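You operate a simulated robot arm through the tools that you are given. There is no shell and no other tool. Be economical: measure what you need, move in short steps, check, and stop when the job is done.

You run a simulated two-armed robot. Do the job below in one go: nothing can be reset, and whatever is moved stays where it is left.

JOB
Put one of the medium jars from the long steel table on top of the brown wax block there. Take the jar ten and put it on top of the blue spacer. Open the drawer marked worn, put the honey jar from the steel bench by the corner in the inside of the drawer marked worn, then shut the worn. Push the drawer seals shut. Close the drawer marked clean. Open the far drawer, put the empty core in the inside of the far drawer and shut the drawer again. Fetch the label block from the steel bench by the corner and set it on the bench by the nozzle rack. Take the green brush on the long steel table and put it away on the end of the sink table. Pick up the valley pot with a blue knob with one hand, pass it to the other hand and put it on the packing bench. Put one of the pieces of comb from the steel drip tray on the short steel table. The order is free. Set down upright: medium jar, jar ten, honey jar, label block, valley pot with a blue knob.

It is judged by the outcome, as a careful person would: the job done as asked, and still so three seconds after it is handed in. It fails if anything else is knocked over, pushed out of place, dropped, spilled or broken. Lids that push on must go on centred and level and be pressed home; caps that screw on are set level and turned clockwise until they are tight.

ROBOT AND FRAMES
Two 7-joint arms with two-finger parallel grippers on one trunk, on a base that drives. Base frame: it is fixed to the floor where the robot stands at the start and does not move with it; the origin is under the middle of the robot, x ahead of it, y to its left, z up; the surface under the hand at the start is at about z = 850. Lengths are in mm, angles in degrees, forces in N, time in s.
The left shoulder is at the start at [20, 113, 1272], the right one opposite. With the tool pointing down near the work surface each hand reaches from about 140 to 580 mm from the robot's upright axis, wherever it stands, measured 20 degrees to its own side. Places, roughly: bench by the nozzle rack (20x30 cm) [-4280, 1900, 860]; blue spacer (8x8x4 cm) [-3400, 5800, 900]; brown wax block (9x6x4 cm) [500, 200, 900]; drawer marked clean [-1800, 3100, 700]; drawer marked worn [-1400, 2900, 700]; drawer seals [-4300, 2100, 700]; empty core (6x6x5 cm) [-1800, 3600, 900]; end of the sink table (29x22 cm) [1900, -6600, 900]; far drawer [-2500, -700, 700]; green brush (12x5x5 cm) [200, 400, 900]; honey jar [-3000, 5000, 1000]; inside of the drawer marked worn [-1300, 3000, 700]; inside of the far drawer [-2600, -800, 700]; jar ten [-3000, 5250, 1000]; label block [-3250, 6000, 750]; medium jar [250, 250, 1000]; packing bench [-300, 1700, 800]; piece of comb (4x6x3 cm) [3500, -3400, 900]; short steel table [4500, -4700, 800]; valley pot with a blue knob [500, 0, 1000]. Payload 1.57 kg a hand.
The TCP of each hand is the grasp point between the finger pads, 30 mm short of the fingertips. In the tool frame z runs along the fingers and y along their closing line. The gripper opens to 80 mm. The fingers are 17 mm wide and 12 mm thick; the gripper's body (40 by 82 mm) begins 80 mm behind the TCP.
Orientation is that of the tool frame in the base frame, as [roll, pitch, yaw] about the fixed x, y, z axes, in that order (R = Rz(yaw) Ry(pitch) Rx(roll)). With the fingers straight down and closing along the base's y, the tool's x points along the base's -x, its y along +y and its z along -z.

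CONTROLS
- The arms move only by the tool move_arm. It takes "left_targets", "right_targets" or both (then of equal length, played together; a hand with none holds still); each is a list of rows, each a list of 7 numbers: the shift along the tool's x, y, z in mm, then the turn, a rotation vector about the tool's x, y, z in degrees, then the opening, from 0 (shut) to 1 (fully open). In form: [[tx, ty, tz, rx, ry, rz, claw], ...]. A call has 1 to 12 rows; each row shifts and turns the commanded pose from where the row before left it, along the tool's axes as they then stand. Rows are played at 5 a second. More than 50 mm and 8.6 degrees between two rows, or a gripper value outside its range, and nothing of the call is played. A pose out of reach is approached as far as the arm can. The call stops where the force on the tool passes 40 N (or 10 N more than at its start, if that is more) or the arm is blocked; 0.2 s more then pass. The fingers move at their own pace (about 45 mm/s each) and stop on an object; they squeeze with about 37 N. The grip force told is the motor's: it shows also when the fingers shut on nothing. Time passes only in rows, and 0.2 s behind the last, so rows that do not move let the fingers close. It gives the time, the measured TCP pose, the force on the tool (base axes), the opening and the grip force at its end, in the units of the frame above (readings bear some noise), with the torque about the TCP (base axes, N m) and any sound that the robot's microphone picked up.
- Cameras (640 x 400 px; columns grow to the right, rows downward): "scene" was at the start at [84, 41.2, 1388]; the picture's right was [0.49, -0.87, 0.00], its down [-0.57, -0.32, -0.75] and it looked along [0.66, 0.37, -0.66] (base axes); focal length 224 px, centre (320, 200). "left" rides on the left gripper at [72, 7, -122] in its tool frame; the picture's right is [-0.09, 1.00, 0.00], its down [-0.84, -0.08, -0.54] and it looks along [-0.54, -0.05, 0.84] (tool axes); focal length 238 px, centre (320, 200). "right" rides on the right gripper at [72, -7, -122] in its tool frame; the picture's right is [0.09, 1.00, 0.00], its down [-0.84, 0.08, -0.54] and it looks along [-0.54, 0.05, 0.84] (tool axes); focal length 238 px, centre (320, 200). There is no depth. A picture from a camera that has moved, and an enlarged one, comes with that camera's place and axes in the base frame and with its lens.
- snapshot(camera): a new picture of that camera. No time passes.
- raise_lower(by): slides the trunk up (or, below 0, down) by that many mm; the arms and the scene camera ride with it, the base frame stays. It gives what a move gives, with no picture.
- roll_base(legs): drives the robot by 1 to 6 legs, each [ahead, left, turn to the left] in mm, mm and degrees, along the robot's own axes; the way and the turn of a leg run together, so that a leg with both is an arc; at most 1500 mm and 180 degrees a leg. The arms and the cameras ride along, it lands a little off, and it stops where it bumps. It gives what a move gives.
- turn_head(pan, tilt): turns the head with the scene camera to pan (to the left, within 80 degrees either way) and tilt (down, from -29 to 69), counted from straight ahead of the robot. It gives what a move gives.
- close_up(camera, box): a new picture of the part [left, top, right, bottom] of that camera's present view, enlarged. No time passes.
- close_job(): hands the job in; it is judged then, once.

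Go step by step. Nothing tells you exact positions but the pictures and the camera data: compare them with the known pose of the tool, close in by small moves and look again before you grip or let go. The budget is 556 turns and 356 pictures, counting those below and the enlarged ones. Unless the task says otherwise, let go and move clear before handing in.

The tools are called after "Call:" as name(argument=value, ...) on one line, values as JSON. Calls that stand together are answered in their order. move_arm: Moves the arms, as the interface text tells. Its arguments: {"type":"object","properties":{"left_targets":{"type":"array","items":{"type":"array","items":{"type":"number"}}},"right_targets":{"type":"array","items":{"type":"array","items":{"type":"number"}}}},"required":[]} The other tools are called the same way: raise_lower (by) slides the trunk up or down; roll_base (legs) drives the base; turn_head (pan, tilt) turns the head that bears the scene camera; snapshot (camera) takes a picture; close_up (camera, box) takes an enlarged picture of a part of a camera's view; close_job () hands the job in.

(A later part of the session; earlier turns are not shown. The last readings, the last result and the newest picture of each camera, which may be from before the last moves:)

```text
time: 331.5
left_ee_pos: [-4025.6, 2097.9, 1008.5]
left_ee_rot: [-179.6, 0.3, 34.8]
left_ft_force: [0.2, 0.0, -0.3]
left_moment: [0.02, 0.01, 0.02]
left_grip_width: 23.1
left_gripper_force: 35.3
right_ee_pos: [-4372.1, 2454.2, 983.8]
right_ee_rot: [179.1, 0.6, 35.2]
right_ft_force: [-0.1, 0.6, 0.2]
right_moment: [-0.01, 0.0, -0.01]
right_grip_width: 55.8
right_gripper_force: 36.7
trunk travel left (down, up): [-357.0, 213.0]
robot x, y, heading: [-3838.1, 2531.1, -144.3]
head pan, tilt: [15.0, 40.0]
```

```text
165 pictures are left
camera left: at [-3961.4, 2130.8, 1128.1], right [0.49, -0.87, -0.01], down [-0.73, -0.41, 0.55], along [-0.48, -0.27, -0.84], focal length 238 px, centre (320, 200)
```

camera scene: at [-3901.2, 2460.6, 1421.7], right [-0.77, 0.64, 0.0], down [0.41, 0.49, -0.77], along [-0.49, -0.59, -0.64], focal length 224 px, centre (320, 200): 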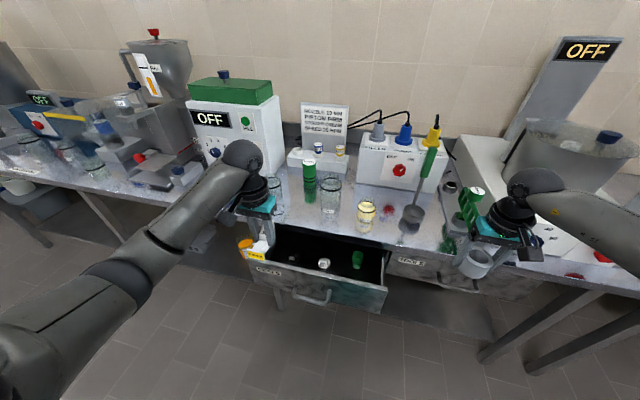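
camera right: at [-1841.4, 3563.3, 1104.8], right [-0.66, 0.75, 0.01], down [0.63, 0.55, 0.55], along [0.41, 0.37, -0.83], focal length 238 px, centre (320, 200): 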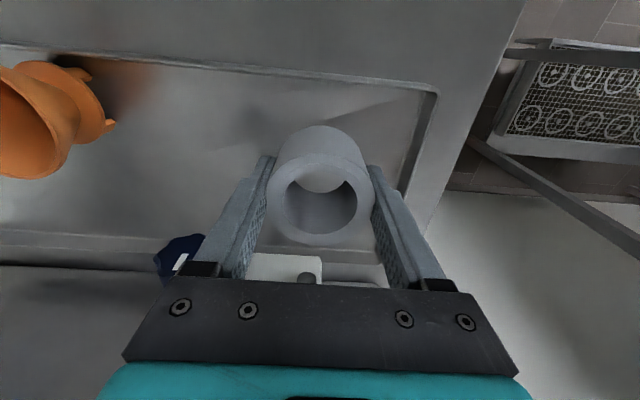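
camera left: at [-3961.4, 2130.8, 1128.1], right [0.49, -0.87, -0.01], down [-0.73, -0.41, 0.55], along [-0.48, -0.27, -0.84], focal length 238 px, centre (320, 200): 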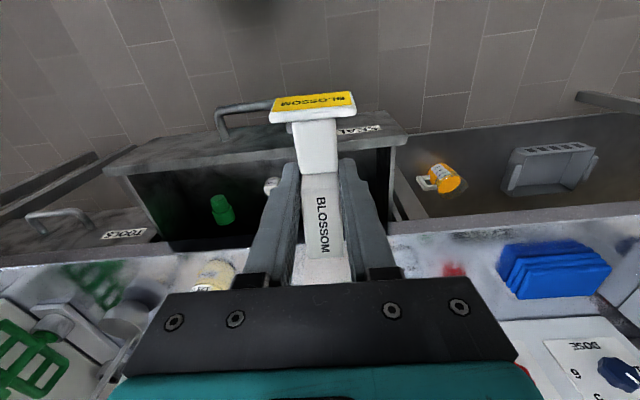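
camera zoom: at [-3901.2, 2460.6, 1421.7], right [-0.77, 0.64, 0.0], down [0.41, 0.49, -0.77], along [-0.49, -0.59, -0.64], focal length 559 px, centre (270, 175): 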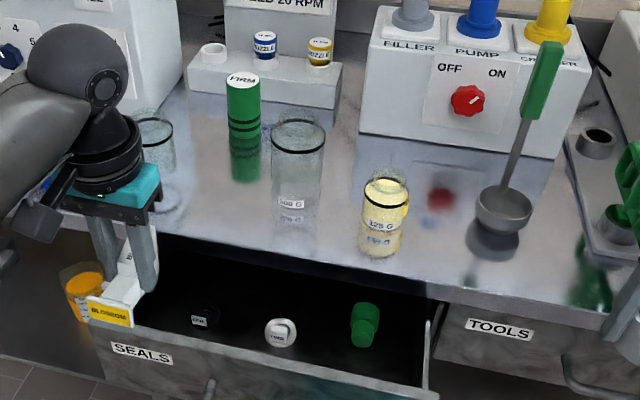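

The free place in front of the nozzle rack is about [-4247,1920]. I tuck the right hand back/up, extend the left and drive in.

Call:
move_arm(right_targets=[[30, 0, -35, 0, 0, 0, 0.4], [30, 0, -35, 0, 0, 0, 0.4], [30, 0, -35, 0, 0, 0, 0.4]], left_targets=[[-30, 4, 0, 0, 0, 0, 0], [-30, 4, 0, 0, 0, 0, 0], [-30, 4, 0, 0, 0, 0, 0]])

Call:
roll_base(legs=[[190, 0, 0]])

Call:
snapshot(camera="scene")

Call:
close_up(camera="scene", box=[200, 130, 400, 270])

Call:
snapshot(camera="left")

```text
time: 332.3
left_ee_pos: [-4092.4, 2036.5, 1008.8]
left_ee_rot: [-179.6, 0.5, 34.9]
left_ft_force: [0.5, -0.3, -0.9]
left_moment: [0.0, 0.01, 0.01]
left_grip_width: 23.2
left_gripper_force: 35.8
right_ee_pos: [-4297.7, 2508.4, 1089.2]
right_ee_rot: [179.2, 0.5, 35.3]
right_ft_force: [-0.9, 0.8, -0.9]
right_moment: [0.02, 0.02, 0.04]
right_grip_width: 55.5
right_gripper_force: 37.1
trunk travel left (down, up): [-357.0, 213.0]
robot x, y, heading: [-3838.8, 2534.8, -144.7]
head pan, tilt: [15.0, 40.0]
```

```text
time: 333.8
left_ee_pos: [-4245.8, 1925.5, 1008.1]
left_ee_rot: [-179.6, 0.4, 34.7]
left_ft_force: [-0.8, 0.0, -0.3]
left_moment: [0.01, -0.02, 0.0]
left_grip_width: 23.3
left_gripper_force: 35.5
right_ee_pos: [-4451.1, 2398.4, 1087.1]
right_ee_rot: [179.3, 0.5, 35.2]
right_ft_force: [-1.0, -0.4, 0.6]
right_moment: [0.0, 0.0, -0.01]
right_grip_width: 55.5
right_gripper_force: 37.1
trunk travel left (down, up): [-357.0, 213.0]
robot x, y, heading: [-3990.6, 2418.7, -144.4]
head pan, tilt: [15.0, 40.0]
```

```text
164 pictures are left
camera scene: at [-4055.2, 2350.8, 1421.6], right [-0.77, 0.64, 0.0], down [0.41, 0.5, -0.77], along [-0.49, -0.59, -0.64], focal length 224 px, centre (320, 200)
```

scene: 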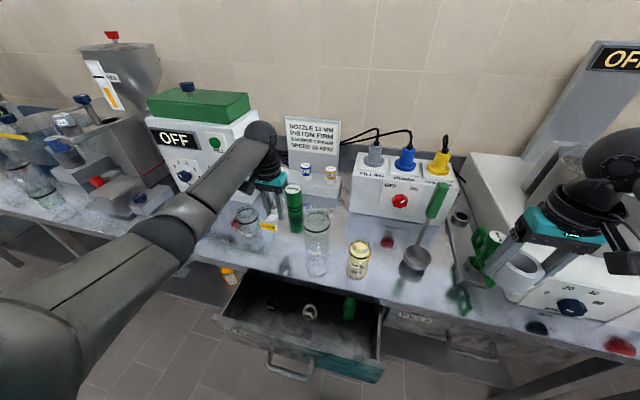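

```text
2.86 times, centred on (300, 200) of scene
camera zoom: at [-4055.2, 2350.8, 1421.6], right [-0.77, 0.64, 0.0], down [0.41, 0.5, -0.77], along [-0.49, -0.59, -0.64], focal length 639 px, centre (377, 200)
```

zoom: 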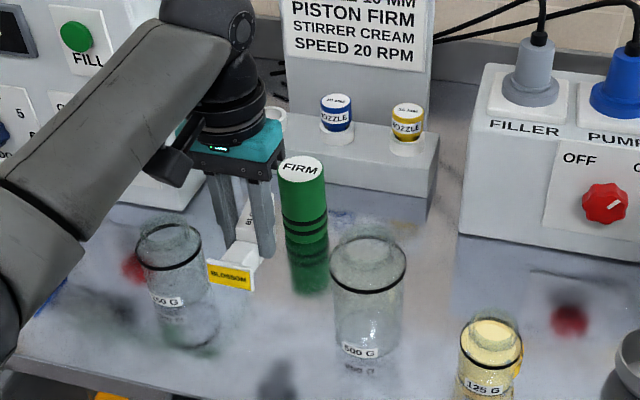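

```text
162 pictures are left
camera left: at [-4181.9, 1960.7, 1128.1], right [0.49, -0.87, -0.01], down [-0.73, -0.42, 0.55], along [-0.48, -0.27, -0.84], focal length 238 px, centre (320, 200)
```

left: 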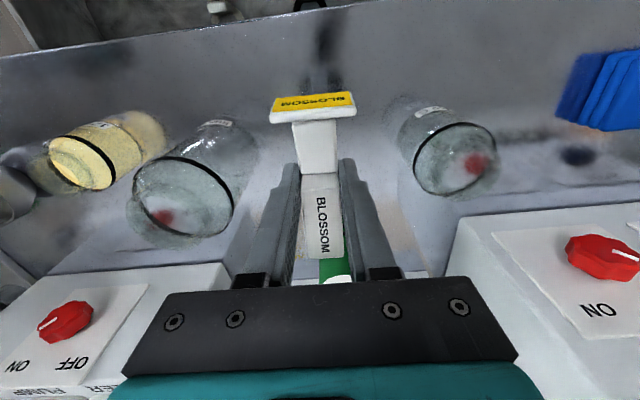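

Call:
move_arm(right_targets=[[20, 0, -40, 0, 0, 0, 0.4], [20, 0, -40, 0, 0, 0, 0.4], [20, 0, -40, 0, 0, 0, 0.4]])

Call:
raise_lower(by=-95)

Call:
close_up(camera="scene", box=[200, 110, 400, 250])

Call:
snapshot(camera="left")

```text
time: 334.6
left_ee_pos: [-4245.8, 1926.8, 1008.3]
left_ee_rot: [-179.6, 0.5, 34.8]
left_ft_force: [-0.2, 1.2, -0.8]
left_moment: [-0.02, -0.02, 0.02]
left_grip_width: 23.1
left_gripper_force: 35.3
right_ee_pos: [-4401.7, 2436.2, 1205.7]
right_ee_rot: [179.4, 0.5, 35.2]
right_ft_force: [0.1, -0.5, -0.7]
right_moment: [0.0, 0.03, -0.02]
right_grip_width: 55.3
right_gripper_force: 37.3
trunk travel left (down, up): [-357.0, 213.0]
robot x, y, heading: [-3993.4, 2417.9, -144.6]
head pan, tilt: [15.0, 40.0]
```

```text
time: 335.9
left_ee_pos: [-4244.8, 1927.4, 912.3]
left_ee_rot: [-179.6, 0.4, 34.7]
left_ft_force: [1.0, 0.0, -0.5]
left_moment: [0.02, -0.02, -0.01]
left_grip_width: 23.3
left_gripper_force: 35.8
right_ee_pos: [-4401.7, 2435.1, 1110.2]
right_ee_rot: [179.2, 0.5, 35.2]
right_ft_force: [0.6, -0.1, 0.3]
right_moment: [-0.01, 0.03, 0.02]
right_grip_width: 55.6
right_gripper_force: 37.0
trunk travel left (down, up): [-262.0, 308.0]
robot x, y, heading: [-3995.3, 2421.1, -144.6]
head pan, tilt: [15.0, 40.0]
```

```text
2.86 times, centred on (300, 180) of scene
camera zoom: at [-4054.2, 2351.5, 1326.7], right [-0.77, 0.64, 0.0], down [0.41, 0.5, -0.77], along [-0.49, -0.59, -0.64], focal length 639 px, centre (377, 257)
```

zoom: 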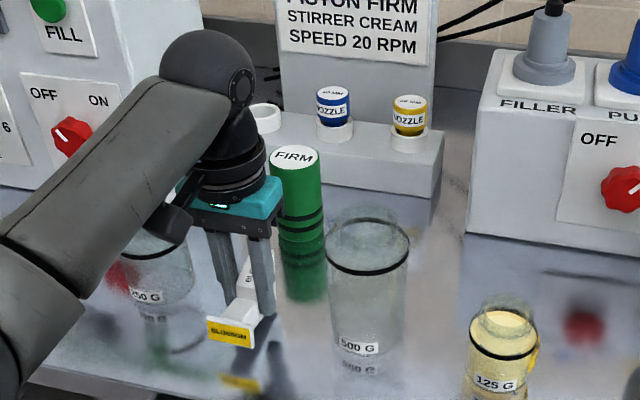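

```text
160 pictures are left
camera left: at [-4181.2, 1961.2, 1033.5], right [0.49, -0.87, -0.01], down [-0.73, -0.41, 0.55], along [-0.48, -0.27, -0.84], focal length 238 px, centre (320, 200)
```

left: 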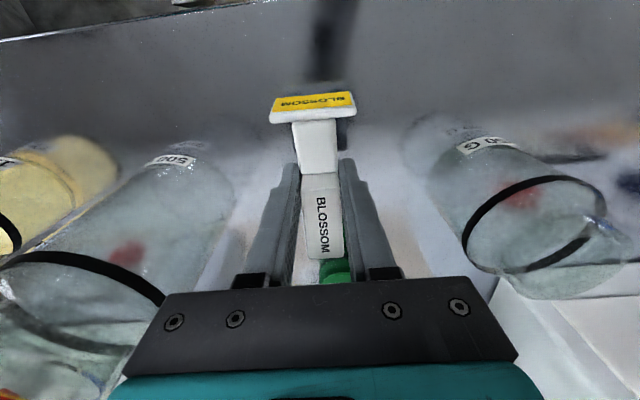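

The block was gripped with a 9° tilt; I restore that tilt so it is level, then lower to contact.

Call:
move_arm(left_targets=[[0, 0, 0, 0, -4.4, 0, 0], [0, 0, 0, 0, -4.3, 0, 0], [0, 0, 0, 0, 0, 0, 0]])

Call:
raise_lower(by=-14)

Call:
close_up(camera="scene", box=[250, 150, 330, 240])

```text
time: 336.7
left_ee_pos: [-4246.7, 1926.2, 913.4]
left_ee_rot: [-179.6, 9.2, 35.0]
left_ft_force: [0.3, -0.1, 0.1]
left_moment: [0.05, -0.03, -0.03]
left_grip_width: 23.4
left_gripper_force: 35.5
right_ee_pos: [-4401.9, 2435.1, 1111.5]
right_ee_rot: [179.3, 0.5, 35.2]
right_ft_force: [-0.5, 0.8, -0.4]
right_moment: [-0.03, 0.0, -0.02]
right_grip_width: 55.4
right_gripper_force: 37.0
trunk travel left (down, up): [-262.0, 308.0]
robot x, y, heading: [-3991.5, 2423.8, -144.7]
head pan, tilt: [15.0, 40.0]
```

```text
time: 337.3
left_ee_pos: [-4245.6, 1925.2, 898.8]
left_ee_rot: [-179.6, 9.1, 34.9]
left_ft_force: [0.1, 0.3, -0.1]
left_moment: [0.01, -0.03, 0.0]
left_grip_width: 23.3
left_gripper_force: 35.9
right_ee_pos: [-4401.9, 2436.0, 1097.6]
right_ee_rot: [179.3, 0.4, 35.3]
right_ft_force: [0.1, -0.4, -0.5]
right_moment: [-0.01, -0.04, 0.01]
right_grip_width: 55.5
right_gripper_force: 36.6
trunk travel left (down, up): [-248.0, 322.0]
robot x, y, heading: [-3992.2, 2424.5, -144.8]
head pan, tilt: [15.0, 40.0]
```

```text
4.44 times, centred on (290, 195) of scene
camera zoom: at [-4054.3, 2351.4, 1312.6], right [-0.77, 0.64, 0.0], down [0.41, 0.5, -0.77], along [-0.49, -0.59, -0.64], focal length 993 px, centre (453, 222)
```

zoom: 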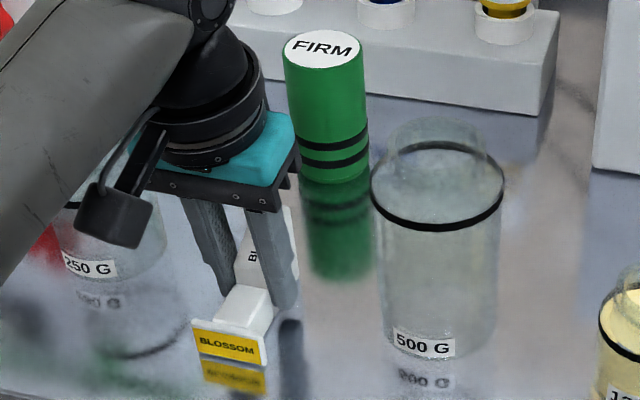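

Call:
move_arm(left_targets=[[0.4, 0, 2.5, 0, 0, 0, 0], [0.4, 0, 2.5, 0, 0, 0, 0], [0.4, 0, 2.5, 0, 0, 0, 0]])

Call:
close_up(camera="scene", box=[250, 150, 330, 240])

```text
time: 338.1
left_ee_pos: [-4245.8, 1925.3, 897.4]
left_ee_rot: [-179.8, 9.9, 35.0]
left_ft_force: [6.7, 2.0, 33.5]
left_moment: [-0.21, -0.14, 0.02]
left_grip_width: 23.7
left_gripper_force: 35.5
right_ee_pos: [-4400.6, 2437.7, 1099.1]
right_ee_rot: [179.2, 0.8, 35.2]
right_ft_force: [-0.1, -0.3, -1.0]
right_moment: [0.03, 0.02, -0.06]
right_grip_width: 55.0
right_gripper_force: 37.2
trunk travel left (down, up): [-248.0, 322.0]
robot x, y, heading: [-3992.0, 2421.5, -144.2]
head pan, tilt: [15.0, 40.0]
```

```text
4.44 times, centred on (290, 195) of scene
camera zoom: at [-4052.4, 2354.1, 1313.2], right [-0.77, 0.64, 0.0], down [0.41, 0.49, -0.77], along [-0.49, -0.59, -0.64], focal length 993 px, centre (453, 222)
```

zoom: 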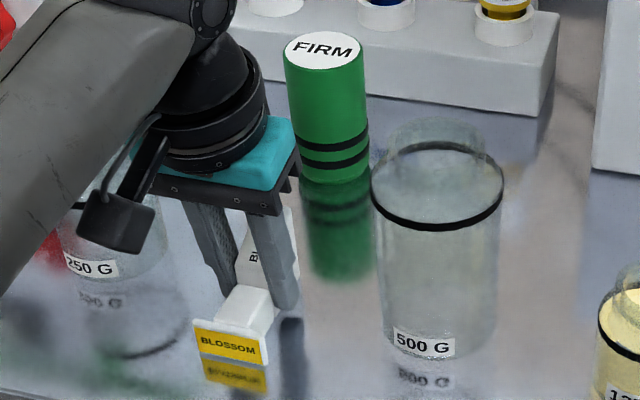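

Call:
move_arm(left_targets=[[-0.4, 0, -2.5, 0, 0, 0, 0], [-0.3, 0, -1.5, 0, 0, 0, 0.45], [0, 0, 0, 0, 0, 0, 0.55], [0, 0, 0, 0, 0, 0, 0.55]])

Call:
close_up(camera="scene", box=[250, 150, 330, 240])

```text
time: 339.1
left_ee_pos: [-4245.2, 1926.1, 895.0]
left_ee_rot: [-179.6, 9.1, 34.9]
left_ft_force: [-0.1, -0.4, 0.1]
left_moment: [-0.03, 0.01, 0.03]
left_grip_width: 43.8
left_gripper_force: 0.1
right_ee_pos: [-4403.8, 2435.6, 1096.9]
right_ee_rot: [179.4, 0.6, 35.3]
right_ft_force: [0.4, 1.0, -0.6]
right_moment: [0.03, 0.01, -0.01]
right_grip_width: 55.2
right_gripper_force: 36.8
trunk travel left (down, up): [-248.0, 322.0]
robot x, y, heading: [-3990.2, 2421.9, -144.5]
head pan, tilt: [15.0, 40.0]
```

```text
4.44 times, centred on (290, 195) of scene
camera zoom: at [-4054.3, 2351.4, 1312.6], right [-0.77, 0.64, 0.0], down [0.41, 0.5, -0.77], along [-0.49, -0.59, -0.64], focal length 993 px, centre (453, 222)
```

zoom: 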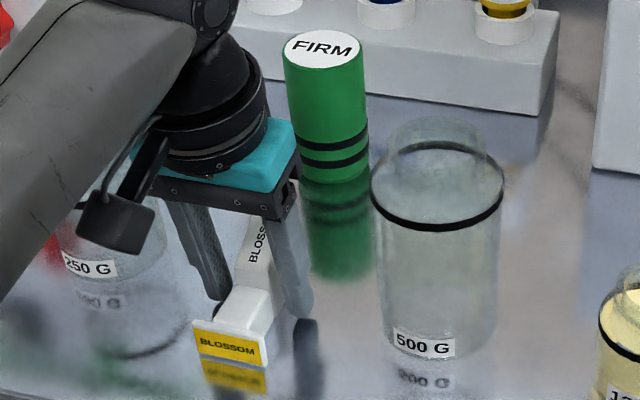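

Block placed. I rise, back off, and turn the left hand forward to push SEALS shut.

Call:
raise_lower(by=140)

Call:
roll_base(legs=[[-350, -110, 0]])

Call:
move_arm(left_targets=[[0, 0, 0, 0, -8.2, 0, 0], [0, 0, 0, 0, -8.2, 0, 0], [0, 0, 0, 0, -8.2, 0, 0], [0, 0, 0, 0, -8.2, 0, 0], [0, 0, 0, 0, -8.2, 0, 0], [0, 0, 0, 0, -8.2, 0, 0], [0, 0, 0, 0, -8.2, 0, 0], [0, 0, 0, 0, -8.2, 0, 0], [0, 0, 0, 0, -6, 0, 0]])

Call:
snapshot(camera="scene")

```text
time: 340.8
left_ee_pos: [-4244.3, 1926.9, 1034.1]
left_ee_rot: [-179.8, 9.0, 35.0]
left_ft_force: [-0.2, 0.5, -0.1]
left_moment: [-0.01, 0.0, -0.01]
left_grip_width: 44.2
left_gripper_force: 0.1
right_ee_pos: [-4402.3, 2435.6, 1237.4]
right_ee_rot: [179.3, 0.4, 35.2]
right_ft_force: [-0.8, -0.6, 0.0]
right_moment: [0.05, -0.02, -0.01]
right_grip_width: 55.1
right_gripper_force: 37.0
trunk travel left (down, up): [-388.0, 182.0]
robot x, y, heading: [-3992.1, 2421.3, -144.8]
head pan, tilt: [15.0, 40.0]
```

```text
time: 343.1
left_ee_pos: [-4026.1, 2219.8, 1036.1]
left_ee_rot: [-179.8, 9.3, 34.7]
left_ft_force: [-0.6, -0.6, -0.8]
left_moment: [-0.03, 0.0, -0.03]
left_grip_width: 44.0
left_gripper_force: 0.1
right_ee_pos: [-4181.5, 2728.7, 1238.5]
right_ee_rot: [179.2, 0.4, 35.1]
right_ft_force: [0.2, 0.4, 0.2]
right_moment: [-0.02, 0.01, 0.01]
right_grip_width: 54.8
right_gripper_force: 36.8
trunk travel left (down, up): [-388.0, 182.0]
robot x, y, heading: [-3773.9, 2714.8, -144.4]
head pan, tilt: [15.0, 40.0]
```

```text
time: 345.1
left_ee_pos: [-4026.2, 2218.9, 1036.1]
left_ee_rot: [-178.2, 80.9, 36.4]
left_ft_force: [-0.3, -0.4, 0.0]
left_moment: [0.01, 0.01, -0.02]
left_grip_width: 0.2
left_gripper_force: 21.6
right_ee_pos: [-4183.0, 2728.2, 1238.1]
right_ee_rot: [179.2, 0.4, 35.0]
right_ft_force: [0.5, 0.2, 0.0]
right_moment: [-0.04, -0.01, 0.02]
right_grip_width: 54.8
right_gripper_force: 36.7
trunk travel left (down, up): [-388.0, 182.0]
robot x, y, heading: [-3775.0, 2717.7, -144.5]
head pan, tilt: [15.0, 40.0]
```

```text
156 pictures are left
camera scene: at [-3834.8, 2644.0, 1452.7], right [-0.77, 0.64, 0.0], down [0.41, 0.49, -0.77], along [-0.49, -0.59, -0.64], focal length 224 px, centre (320, 200)
```

scene: 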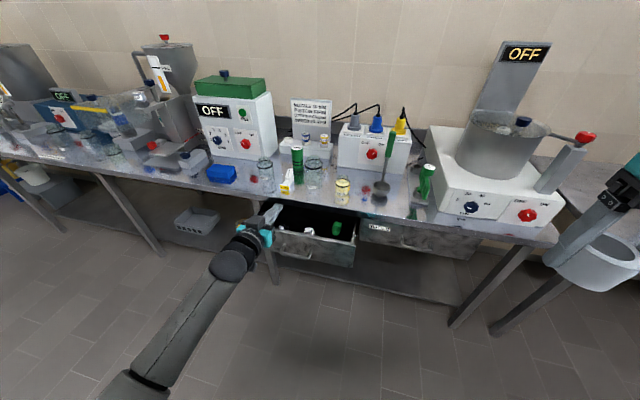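

Call:
raise_lower(by=-280)

Call:
roll_base(legs=[[60, -60, 0]])

Call:
close_up(camera="scene", box=[230, 150, 430, 290])

Call:
snapshot(camera="left")

```text
time: 348.0
left_ee_pos: [-4026.4, 2219.6, 754.8]
left_ee_rot: [-177.9, 80.7, 37.0]
left_ft_force: [0.1, -0.6, 0.0]
left_moment: [0.01, 0.02, -0.03]
left_grip_width: 0.0
left_gripper_force: 21.2
right_ee_pos: [-4181.9, 2729.4, 957.0]
right_ee_rot: [179.2, 0.5, 35.0]
right_ft_force: [-0.3, 0.6, 0.0]
right_moment: [0.04, 0.02, 0.02]
right_grip_width: 54.5
right_gripper_force: 37.1
trunk travel left (down, up): [-108.0, 462.0]
robot x, y, heading: [-3771.4, 2713.9, -144.7]
head pan, tilt: [15.0, 40.0]
```

```text
time: 349.1
left_ee_pos: [-4110.5, 2233.5, 755.2]
left_ee_rot: [-177.7, 80.8, 37.0]
left_ft_force: [-0.8, 0.5, 0.1]
left_moment: [0.02, 0.02, 0.06]
left_grip_width: 0.1
left_gripper_force: 21.1
right_ee_pos: [-4266.4, 2740.9, 957.4]
right_ee_rot: [179.3, 0.5, 35.0]
right_ft_force: [0.0, -0.7, -0.4]
right_moment: [0.02, -0.01, 0.01]
right_grip_width: 54.5
right_gripper_force: 36.9
trunk travel left (down, up): [-108.0, 462.0]
robot x, y, heading: [-3857.7, 2727.5, -144.7]
head pan, tilt: [15.0, 40.0]
```

```text
2.86 times, centred on (330, 220) of scene
camera zoom: at [-3918.4, 2657.8, 1172.6], right [-0.77, 0.64, 0.0], down [0.41, 0.5, -0.77], along [-0.49, -0.59, -0.64], focal length 639 px, centre (291, 143)
```

zoom: 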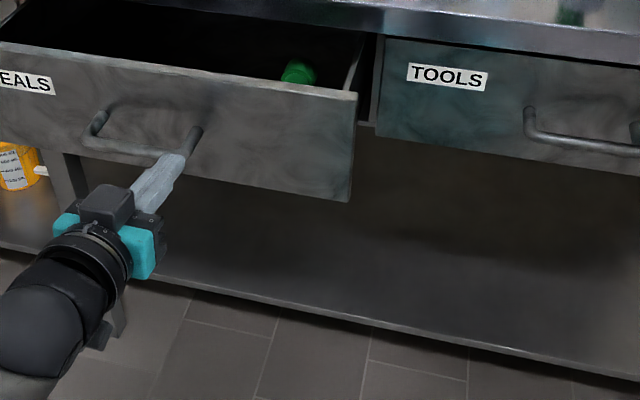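

```text
154 pictures are left
camera left: at [-3998.2, 2302.2, 702.9], right [0.56, -0.83, 0.08], down [0.29, 0.29, 0.91], along [-0.78, -0.48, 0.4], focal length 238 px, centre (320, 200)
```

left: 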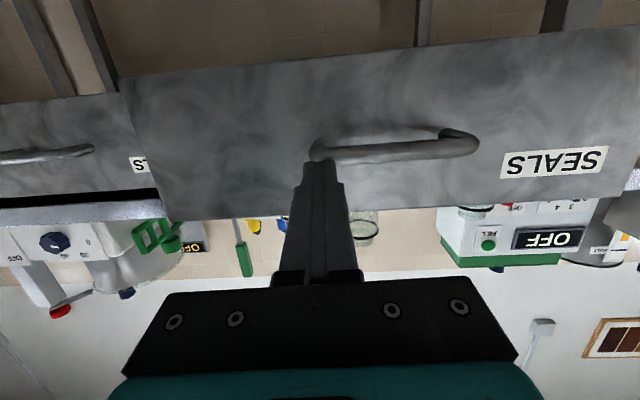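

The tip is level with the handle end; I shift 40 mm left and 30 mm up, then push.

Call:
raise_lower(by=32)

Call:
roll_base(legs=[[0, 45, 0], [170, 0, 0]])

Call:
move_arm(left_targets=[[0, 0, 10, 0, 0, 0, 0], [0, 0, 10, 0, 0, 0, 0], [0, 0, 10, 0, 0, 0, 0], [0, 0, 10, 0, 0, 0, 0], [0, 0, 10, 0, 0, 0, 0], [0, 0, 10, 0, 0, 0, 0], [0, 0, 10, 0, 0, 0, 0], [0, 0, 10, 0, 0, 0, 0]])

Call:
snapshot(camera="scene")

```text
time: 349.8
left_ee_pos: [-4110.3, 2231.8, 787.1]
left_ee_rot: [-177.8, 80.6, 37.0]
left_ft_force: [0.2, 0.1, -0.3]
left_moment: [-0.02, -0.02, 0.01]
left_grip_width: 0.0
left_gripper_force: 21.4
right_ee_pos: [-4265.8, 2741.7, 989.1]
right_ee_rot: [179.2, 0.5, 35.2]
right_ft_force: [0.2, -0.2, -0.1]
right_moment: [0.03, -0.05, 0.01]
right_grip_width: 54.5
right_gripper_force: 37.2
trunk travel left (down, up): [-140.0, 430.0]
robot x, y, heading: [-3857.2, 2728.2, -144.2]
head pan, tilt: [15.0, 40.0]
```

```text
time: 351.8
left_ee_pos: [-4223.2, 2097.3, 787.3]
left_ee_rot: [-177.6, 80.7, 37.0]
left_ft_force: [-0.2, 0.0, -1.4]
left_moment: [-0.01, -0.02, -0.01]
left_grip_width: 0.0
left_gripper_force: 21.2
right_ee_pos: [-4378.2, 2608.0, 989.3]
right_ee_rot: [179.2, 0.5, 35.1]
right_ft_force: [-0.6, -0.4, -0.3]
right_moment: [-0.01, 0.0, 0.0]
right_grip_width: 54.6
right_gripper_force: 37.6
trunk travel left (down, up): [-140.0, 430.0]
robot x, y, heading: [-3970.1, 2599.3, -144.4]
head pan, tilt: [15.0, 40.0]
```

```text
time: 352.2
left_ee_pos: [-4225.9, 2095.7, 785.8]
left_ee_rot: [-177.9, 80.9, 36.8]
left_ft_force: [23.7, 17.4, 9.0]
left_moment: [-0.22, 0.31, 0.09]
left_grip_width: 0.0
left_gripper_force: 21.0
right_ee_pos: [-4375.7, 2608.2, 990.7]
right_ee_rot: [179.1, 0.7, 35.2]
right_ft_force: [0.2, -0.4, -0.3]
right_moment: [-0.02, 0.0, -0.01]
right_grip_width: 54.5
right_gripper_force: 37.2
trunk travel left (down, up): [-140.0, 430.0]
robot x, y, heading: [-3966.8, 2593.0, -144.5]
head pan, tilt: [15.0, 40.0]
stopped in row 2 (left hand): the force on the tool passed its limit at 53 N (the readings are from after the stop); the commanded pose is now the measured one
```

```text
153 pictures are left
camera scene: at [-4027.5, 2525.3, 1205.1], right [-0.77, 0.64, 0.0], down [0.41, 0.49, -0.77], along [-0.49, -0.59, -0.64], focal length 224 px, centre (320, 200)
```

scene: 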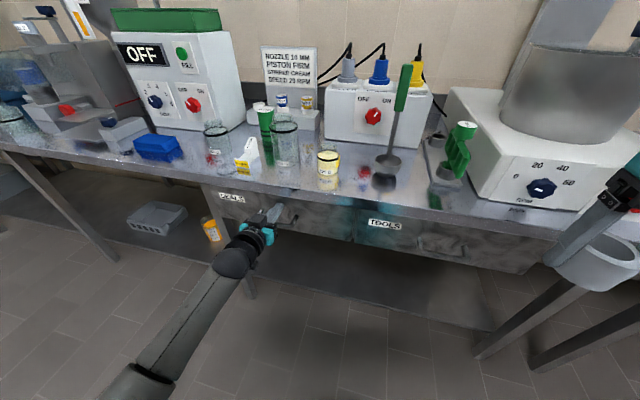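

Call:
close_up(camera="scene", box=[180, 120, 460, 280])

```text
2.29 times, centred on (320, 200) of scene
camera zoom: at [-4027.5, 2525.3, 1205.1], right [-0.77, 0.64, 0.0], down [0.41, 0.49, -0.77], along [-0.49, -0.59, -0.64], focal length 511 px, centre (320, 200)
```

zoom: 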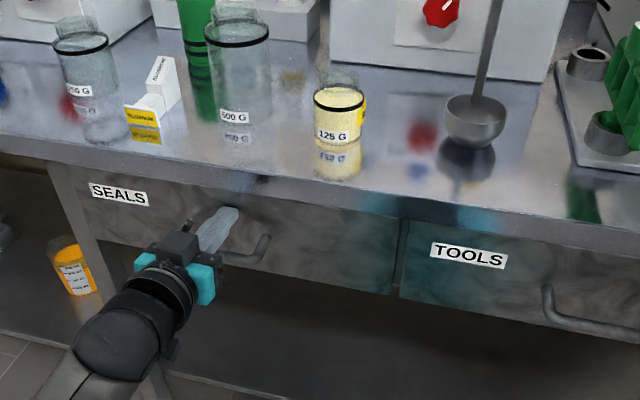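

SEALS is flush shut. Next the far drawer: back off and look left.

Call:
roll_base(legs=[[-450, 0, 0]])

Call:
raise_lower(by=150)

Call:
turn_head(pan=70, tilt=20)

Call:
snapshot(camera="scene")

```text
time: 355.0
left_ee_pos: [-3859.0, 2355.5, 783.7]
left_ee_rot: [-177.8, 80.6, 37.0]
left_ft_force: [-0.4, -1.6, -0.3]
left_moment: [-0.01, -0.02, 0.0]
left_grip_width: 0.0
left_gripper_force: 21.7
right_ee_pos: [-4009.3, 2869.7, 991.2]
right_ee_rot: [179.2, 0.5, 35.3]
right_ft_force: [-0.2, 0.5, -0.6]
right_moment: [-0.02, -0.01, 0.03]
right_grip_width: 54.7
right_gripper_force: 36.8
trunk travel left (down, up): [-140.0, 430.0]
robot x, y, heading: [-3602.0, 2856.0, -144.4]
head pan, tilt: [15.0, 40.0]
```

```text
time: 356.7
left_ee_pos: [-3859.4, 2356.7, 932.7]
left_ee_rot: [-177.8, 80.5, 36.9]
left_ft_force: [0.2, 0.3, -0.1]
left_moment: [0.01, -0.01, -0.02]
left_grip_width: 0.0
left_gripper_force: 21.7
right_ee_pos: [-4009.8, 2869.3, 1140.1]
right_ee_rot: [179.2, 0.5, 35.4]
right_ft_force: [-0.6, -0.1, -0.6]
right_moment: [0.0, 0.03, -0.02]
right_grip_width: 54.6
right_gripper_force: 37.4
trunk travel left (down, up): [-290.0, 280.0]
robot x, y, heading: [-3599.4, 2858.8, -144.4]
head pan, tilt: [15.0, 40.0]
```

```text
time: 358.0
left_ee_pos: [-3859.0, 2355.8, 934.0]
left_ee_rot: [-177.7, 80.4, 36.9]
left_ft_force: [-0.8, 0.5, -0.6]
left_moment: [0.02, -0.03, -0.01]
left_grip_width: 0.0
left_gripper_force: 21.8
right_ee_pos: [-4010.1, 2869.7, 1139.6]
right_ee_rot: [179.2, 0.5, 35.2]
right_ft_force: [0.5, 0.9, -0.6]
right_moment: [0.01, -0.04, 0.0]
right_grip_width: 54.5
right_gripper_force: 37.0
trunk travel left (down, up): [-290.0, 280.0]
robot x, y, heading: [-3600.8, 2856.7, -144.6]
head pan, tilt: [70.0, 20.0]
```

```text
151 pictures are left
camera scene: at [-3582.0, 2761.9, 1386.0], right [-0.96, -0.27, 0.0], down [-0.09, 0.33, -0.94], along [0.25, -0.91, -0.34], focal length 224 px, centre (320, 200)
```

scene: 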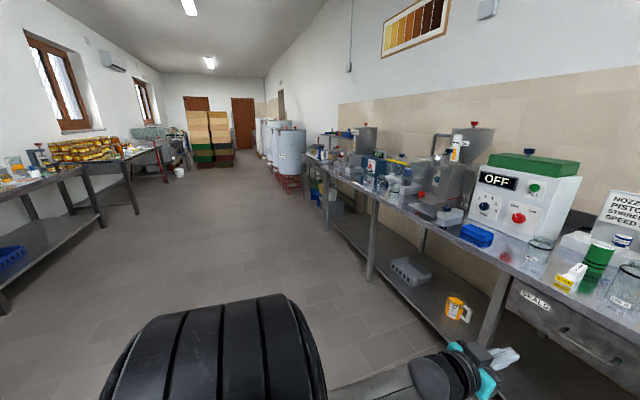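

Call:
roll_base(legs=[[0, 1090, 0], [0, 1090, 0], [0, 1080, 0]])

Call:
turn_head(pan=15, tilt=30)

Call:
snapshot(camera="scene")

```text
time: 373.8
left_ee_pos: [-1951.8, -259.3, 933.1]
left_ee_rot: [-177.8, 80.5, 38.1]
left_ft_force: [0.2, 0.0, -0.4]
left_moment: [0.03, -0.01, 0.02]
left_grip_width: 0.1
left_gripper_force: 21.0
right_ee_pos: [-2111.6, 251.0, 1139.3]
right_ee_rot: [179.2, 0.6, 36.4]
right_ft_force: [-0.5, -0.1, -0.9]
right_moment: [0.04, 0.02, 0.01]
right_grip_width: 54.6
right_gripper_force: 37.5
trunk travel left (down, up): [-290.0, 280.0]
robot x, y, heading: [-1701.1, 245.1, -143.2]
head pan, tilt: [70.0, 20.0]
```

```text
time: 375.0
left_ee_pos: [-1952.2, -258.9, 933.5]
left_ee_rot: [-177.8, 80.6, 38.0]
left_ft_force: [0.6, -0.1, 0.0]
left_moment: [-0.02, 0.01, 0.01]
left_grip_width: 0.0
left_gripper_force: 21.6
right_ee_pos: [-2112.4, 250.5, 1139.4]
right_ee_rot: [179.2, 0.5, 36.3]
right_ft_force: [0.4, 0.5, -0.1]
right_moment: [0.02, 0.01, 0.01]
right_grip_width: 54.6
right_gripper_force: 37.1
trunk travel left (down, up): [-290.0, 280.0]
robot x, y, heading: [-1701.9, 245.3, -143.5]
head pan, tilt: [15.0, 30.0]
```

```text
150 pictures are left
camera scene: at [-1765.1, 169.5, 1370.0], right [-0.78, 0.62, 0.0], down [0.31, 0.39, -0.87], along [-0.54, -0.68, -0.5], focal length 224 px, centre (320, 200)
```

scene: 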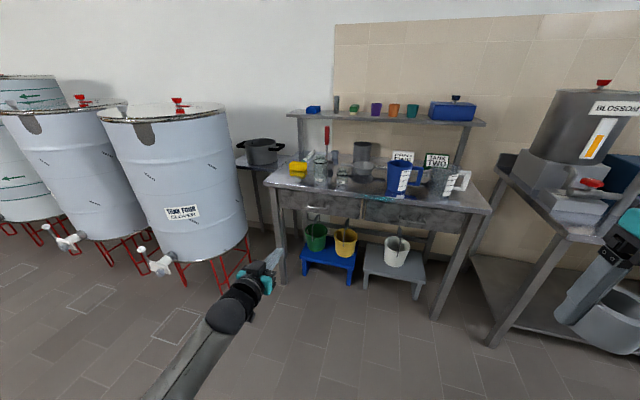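

Call:
close_up(camera="scene", box=[230, 120, 510, 290])

```text
2.29 times, centred on (370, 205) of scene
camera zoom: at [-1765.1, 169.5, 1370.0], right [-0.78, 0.62, 0.0], down [0.31, 0.39, -0.87], along [-0.54, -0.68, -0.5], focal length 511 px, centre (206, 189)
```

zoom: 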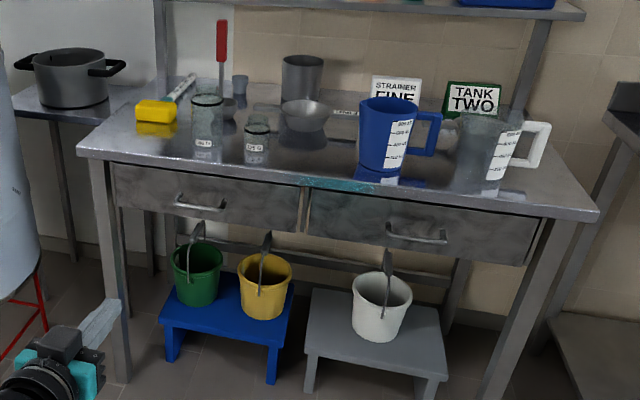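

The far drawer is the left one, handle near [-2407,-663,720]. I rotate the left hand's closing line to vertical and approach.

Call:
move_arm(left_targets=[[0, 0, 0, 0, 0, 8.2, 1], [0, 0, 0, 0, 0, 8.2, 1], [0, 0, 0, 0, 0, 8.2, 1], [0, 0, 0, 0, 0, 8.2, 1], [0, 0, 0, 0, 0, 8.2, 1], [0, 0, 0, 0, 0, 8.2, 1], [0, 0, 0, 0, 0, 8.2, 1], [0, 0, 0, 0, 0, 8.2, 1], [0, 0, 0, 0, 0, 8.2, 1], [0, 0, 0, 0, 0, 8.2, 1], [0, 0, 0, 0, 0, 8, 1]])

Call:
raise_lower(by=-190)

Call:
roll_base(legs=[[380, 50, 0]])

Call:
snapshot(camera="left")

Call:
snapshot(camera="scene")

```text
time: 377.4
left_ee_pos: [-1950.6, -259.9, 934.2]
left_ee_rot: [99.5, 0.2, -54.2]
left_ft_force: [0.1, -0.6, -0.1]
left_moment: [0.05, 0.0, 0.01]
left_grip_width: 80.2
left_gripper_force: 0.0
right_ee_pos: [-2112.5, 251.1, 1138.8]
right_ee_rot: [179.2, 0.6, 36.4]
right_ft_force: [1.6, 0.0, -0.6]
right_moment: [-0.02, 0.0, 0.01]
right_grip_width: 54.4
right_gripper_force: 37.1
trunk travel left (down, up): [-290.0, 280.0]
robot x, y, heading: [-1702.9, 245.7, -143.5]
head pan, tilt: [15.0, 30.0]
```

```text
time: 379.5
left_ee_pos: [-1951.5, -259.7, 744.4]
left_ee_rot: [99.4, 0.4, -54.1]
left_ft_force: [0.6, -0.2, -0.1]
left_moment: [-0.01, 0.02, -0.01]
left_grip_width: 80.0
left_gripper_force: 0.1
right_ee_pos: [-2111.9, 250.9, 949.1]
right_ee_rot: [179.3, 0.5, 36.3]
right_ft_force: [0.7, 0.2, -0.1]
right_moment: [-0.02, -0.01, -0.02]
right_grip_width: 54.5
right_gripper_force: 37.5
trunk travel left (down, up): [-100.0, 470.0]
robot x, y, heading: [-1701.9, 247.5, -143.2]
head pan, tilt: [15.0, 30.0]
```

```text
time: 381.9
left_ee_pos: [-2225.3, -523.7, 743.9]
left_ee_rot: [99.5, 0.5, -54.1]
left_ft_force: [-0.2, -0.3, 0.6]
left_moment: [-0.04, 0.03, 0.0]
left_grip_width: 79.9
left_gripper_force: 0.1
right_ee_pos: [-2384.1, -14.1, 949.7]
right_ee_rot: [179.2, 0.5, 36.3]
right_ft_force: [0.1, 0.3, -0.4]
right_moment: [-0.02, -0.01, 0.01]
right_grip_width: 54.6
right_gripper_force: 37.1
trunk travel left (down, up): [-100.0, 470.0]
robot x, y, heading: [-1975.2, -18.5, -143.5]
head pan, tilt: [15.0, 30.0]
```

```text
148 pictures are left
camera left: at [-2086.1, -513.7, 768.6], right [-0.18, -0.03, 0.98], down [-0.05, 1.0, 0.02], along [-0.98, -0.04, -0.18], focal length 238 px, centre (320, 200)
```

left: 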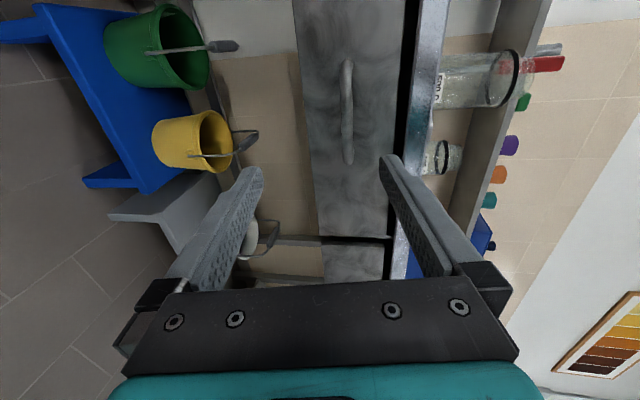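

```text
147 pictures are left
camera scene: at [-2038.4, -95.5, 1180.0], right [-0.78, 0.62, 0.0], down [0.31, 0.39, -0.87], along [-0.54, -0.68, -0.5], focal length 224 px, centre (320, 200)
```

scene: 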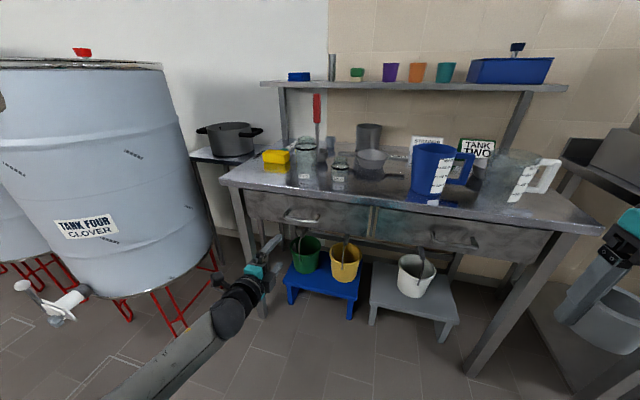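

Handle at F 2292, z 746 – the hand is aligned. I drive in.

Call:
roll_base(legs=[[142, -3, 0]])

Call:
snapshot(camera="left")

Call:
close_up(camera="scene", box=[200, 130, 400, 290])

```text
time: 383.2
left_ee_pos: [-2339.8, -605.3, 743.9]
left_ee_rot: [99.5, 0.4, -54.1]
left_ft_force: [0.1, 0.1, -0.2]
left_moment: [0.0, -0.03, 0.01]
left_grip_width: 80.1
left_gripper_force: 0.0
right_ee_pos: [-2498.9, -95.1, 950.3]
right_ee_rot: [179.2, 0.5, 36.4]
right_ft_force: [0.8, 0.2, -0.2]
right_moment: [0.02, -0.02, 0.0]
right_grip_width: 54.6
right_gripper_force: 37.5
trunk travel left (down, up): [-100.0, 470.0]
robot x, y, heading: [-2091.1, -101.7, -143.3]
head pan, tilt: [15.0, 30.0]
```

```text
146 pictures are left
camera left: at [-2200.9, -595.2, 768.6], right [-0.18, -0.03, 0.98], down [-0.05, 1.0, 0.02], along [-0.98, -0.04, -0.18], focal length 238 px, centre (320, 200)
```

left: 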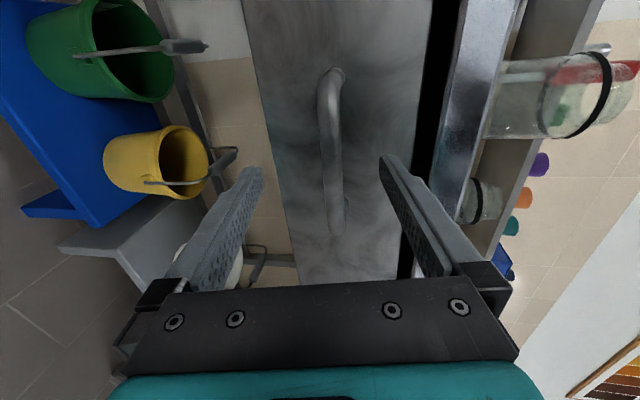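

```text
2.50 times, centred on (300, 210) of scene
camera zoom: at [-2153.2, -177.0, 1180.0], right [-0.78, 0.62, 0.0], down [0.31, 0.39, -0.87], along [-0.54, -0.68, -0.5], focal length 559 px, centre (370, 175)
```

zoom: 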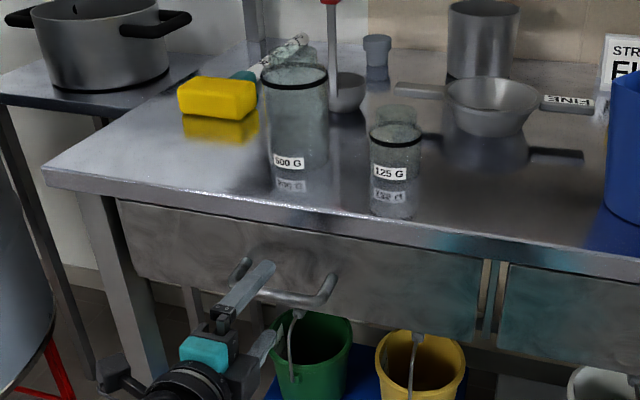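

Call:
move_arm(left_targets=[[0, 3, 18, 0, 0, 0, 1], [0, 3, 18, 0, 0, 0, 1], [0, 2, 12, 0, 0, 0, 1]])

Call:
snapshot(camera="left")

```text
time: 384.0
left_ee_pos: [-2369.5, -628.3, 744.4]
left_ee_rot: [99.5, 0.2, -54.2]
left_ft_force: [23.1, 15.7, 6.5]
left_moment: [-0.89, 1.27, 0.14]
left_grip_width: 79.9
left_gripper_force: 0.1
right_ee_pos: [-2495.7, -95.0, 949.7]
right_ee_rot: [179.2, 0.7, 36.6]
right_ft_force: [1.1, 1.0, -0.3]
right_moment: [0.0, -0.01, 0.04]
right_grip_width: 54.4
right_gripper_force: 36.9
trunk travel left (down, up): [-100.0, 470.0]
robot x, y, heading: [-2087.9, -99.6, -143.2]
head pan, tilt: [15.0, 30.0]
stopped in row 3 (left hand): the force on the tool passed its limit at 48 N (the readings are from after the stop); the commanded pose is now the measured one
```

```text
144 pictures are left
camera left: at [-2230.1, -618.1, 768.5], right [-0.18, -0.02, 0.98], down [-0.05, 1.0, 0.02], along [-0.98, -0.04, -0.18], focal length 238 px, centre (320, 200)
```

left: 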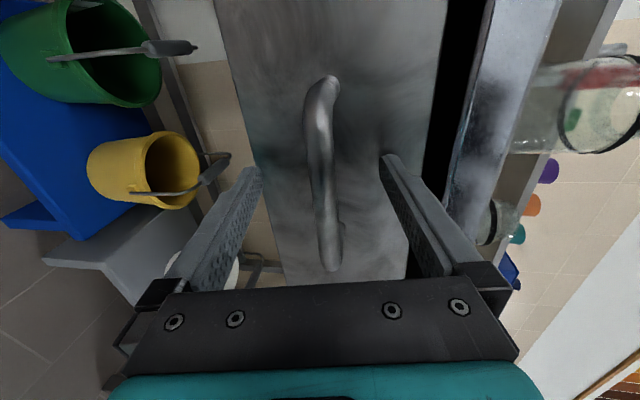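

Tips at the face with the bar between them; back off 7 mm, close, and pull.

Call:
move_arm(left_targets=[[0, 0, -8, 0, 0, 0, 1], [0, 0, 0, 0, 0, 0, 0.5], [0, 0, 0, 0, 0, 0, 0], [0, 0, 0, 0, 0, 0, 0], [0, 0, 0, 0, 0, 0, 0], [0, 0, 0, 0, 0, 0, 0]])

Call:
roll_base(legs=[[-230, 0, 0]])

Call:
snapshot(camera="scene")

```text
time: 385.4
left_ee_pos: [-2366.3, -627.4, 745.2]
left_ee_rot: [99.3, 0.3, -54.1]
left_ft_force: [-1.0, -2.4, 14.3]
left_moment: [0.02, -0.05, -0.01]
left_grip_width: 13.7
left_gripper_force: 22.6
right_ee_pos: [-2499.2, -95.8, 949.4]
right_ee_rot: [179.2, 0.4, 36.4]
right_ft_force: [-0.8, 0.1, -0.3]
right_moment: [-0.01, 0.01, 0.0]
right_grip_width: 54.3
right_gripper_force: 37.5
trunk travel left (down, up): [-100.0, 470.0]
robot x, y, heading: [-2090.2, -100.3, -143.4]
head pan, tilt: [15.0, 30.0]
```

```text
time: 387.1
left_ee_pos: [-2180.0, -491.5, 746.1]
left_ee_rot: [99.2, 0.3, -54.0]
left_ft_force: [6.7, -8.4, 22.2]
left_moment: [-0.07, -0.12, -0.35]
left_grip_width: 14.0
left_gripper_force: 30.3
right_ee_pos: [-2313.2, 42.4, 950.2]
right_ee_rot: [179.2, 0.7, 36.4]
right_ft_force: [0.7, -0.5, 0.1]
right_moment: [0.0, 0.05, 0.0]
right_grip_width: 54.4
right_gripper_force: 36.5
trunk travel left (down, up): [-100.0, 470.0]
robot x, y, heading: [-1904.2, 41.5, -143.3]
head pan, tilt: [15.0, 30.0]
```

```text
143 pictures are left
camera scene: at [-1966.9, -38.7, 1180.2], right [-0.78, 0.62, 0.0], down [0.31, 0.39, -0.87], along [-0.54, -0.68, -0.5], focal length 224 px, centre (320, 200)
```

scene: 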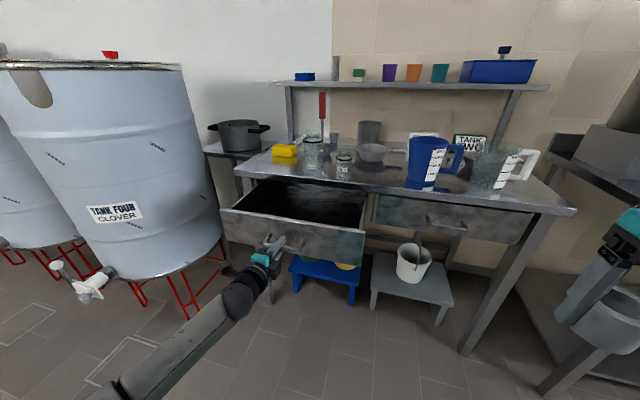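

Far drawer is open. I release, back off, raise and restore the left hand to vertical.

Call:
move_arm(left_targets=[[0, 0, 0, 0, 0, 0, 0.6], [0, 0, 0, 0, 0, 0, 1], [0, 0, 0, 0, 0, 0, 1], [0, 0, 0, 0, 0, 0, 1]])

Call:
roll_base(legs=[[-200, 0, 0]])

Call:
raise_lower(by=250)

Call:
move_arm(left_targets=[[0, 0, 0, 0, 0, -8.2, 1], [0, 0, 0, 0, 0, -8.2, 1], [0, 0, 0, 0, 0, -8.2, 1], [0, 0, 0, 0, 0, -8.2, 1], [0, 0, 0, 0, 0, -8.2, 1], [0, 0, 0, 0, 0, -8.2, 1], [0, 0, 0, 0, 0, -8.2, 1], [0, 0, 0, 0, 0, -8.2, 1], [0, 0, 0, 0, 0, -8.2, 1], [0, 0, 0, 0, 0, -8.2, 1], [0, 0, 0, 0, 0, -8, 1]])

Call:
move_arm(left_targets=[[0, 0, 0, 0, 8.2, 0, 1], [0, 0, 0, 0, 8.2, 0, 1], [0, 0, 0, 0, 8.2, 0, 1], [0, 0, 0, 0, 8.2, 0, 1], [0, 0, 0, 0, 8.2, 0, 1], [0, 0, 0, 0, 8.2, 0, 1], [0, 0, 0, 0, 8.2, 0, 1], [0, 0, 0, 0, 8.2, 0, 1], [0, 0, 0, 0, 8.2, 0, 1], [0, 0, 0, 0, 7, 0, 1]])

```text
time: 388.1
left_ee_pos: [-2181.9, -490.6, 745.3]
left_ee_rot: [99.3, 0.3, -53.9]
left_ft_force: [0.3, 0.1, -0.6]
left_moment: [-0.02, 0.01, -0.03]
left_grip_width: 80.1
left_gripper_force: 0.0
right_ee_pos: [-2314.6, 41.4, 950.2]
right_ee_rot: [179.2, 0.5, 36.4]
right_ft_force: [-0.1, 0.4, 0.0]
right_moment: [-0.03, 0.02, 0.01]
right_grip_width: 54.6
right_gripper_force: 37.0
trunk travel left (down, up): [-100.0, 470.0]
robot x, y, heading: [-1906.6, 39.7, -143.1]
head pan, tilt: [15.0, 30.0]
```

```text
time: 389.7
left_ee_pos: [-2022.4, -373.3, 745.1]
left_ee_rot: [99.4, 0.3, -53.9]
left_ft_force: [-0.4, 0.2, -0.7]
left_moment: [0.01, -0.02, -0.04]
left_grip_width: 80.0
left_gripper_force: 0.0
right_ee_pos: [-2155.2, 160.8, 948.5]
right_ee_rot: [179.2, 0.5, 36.3]
right_ft_force: [-0.1, -0.2, -0.9]
right_moment: [0.01, 0.0, -0.03]
right_grip_width: 54.6
right_gripper_force: 36.7
trunk travel left (down, up): [-100.0, 470.0]
robot x, y, heading: [-1746.4, 154.2, -143.3]
head pan, tilt: [15.0, 30.0]
```

```text
time: 392.3
left_ee_pos: [-2021.5, -374.1, 995.0]
left_ee_rot: [99.3, 0.3, -53.8]
left_ft_force: [0.7, -0.7, 0.2]
left_moment: [-0.01, 0.01, -0.02]
left_grip_width: 79.8
left_gripper_force: 0.0
right_ee_pos: [-2156.5, 160.2, 1199.0]
right_ee_rot: [179.1, 0.5, 36.3]
right_ft_force: [0.1, 0.0, -0.7]
right_moment: [-0.01, -0.02, 0.03]
right_grip_width: 54.7
right_gripper_force: 36.9
trunk travel left (down, up): [-350.0, 220.0]
robot x, y, heading: [-1742.8, 155.7, -143.6]
head pan, tilt: [15.0, 30.0]
```

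```text
time: 394.7
left_ee_pos: [-2021.6, -372.6, 996.5]
left_ee_rot: [-177.1, 80.8, 38.9]
left_ft_force: [-0.2, -0.1, 0.6]
left_moment: [-0.02, 0.02, 0.0]
left_grip_width: 80.1
left_gripper_force: 0.0
right_ee_pos: [-2155.5, 158.8, 1199.9]
right_ee_rot: [179.1, 0.5, 36.4]
right_ft_force: [-0.3, -0.4, 0.1]
right_moment: [0.04, 0.02, 0.01]
right_grip_width: 54.6
right_gripper_force: 37.0
trunk travel left (down, up): [-350.0, 220.0]
robot x, y, heading: [-1743.1, 158.6, -143.2]
head pan, tilt: [15.0, 30.0]
```

```text
time: 396.9
left_ee_pos: [-2021.7, -373.0, 995.3]
left_ee_rot: [-179.7, -0.2, 36.0]
left_ft_force: [0.0, -0.4, 0.4]
left_moment: [0.03, -0.02, 0.03]
left_grip_width: 79.8
left_gripper_force: 0.1
right_ee_pos: [-2156.1, 159.6, 1199.8]
right_ee_rot: [179.2, 0.6, 36.3]
right_ft_force: [-0.4, 0.0, 0.2]
right_moment: [-0.01, 0.02, 0.01]
right_grip_width: 54.4
right_gripper_force: 36.7
trunk travel left (down, up): [-350.0, 220.0]
robot x, y, heading: [-1746.4, 155.2, -143.5]
head pan, tilt: [15.0, 30.0]
```

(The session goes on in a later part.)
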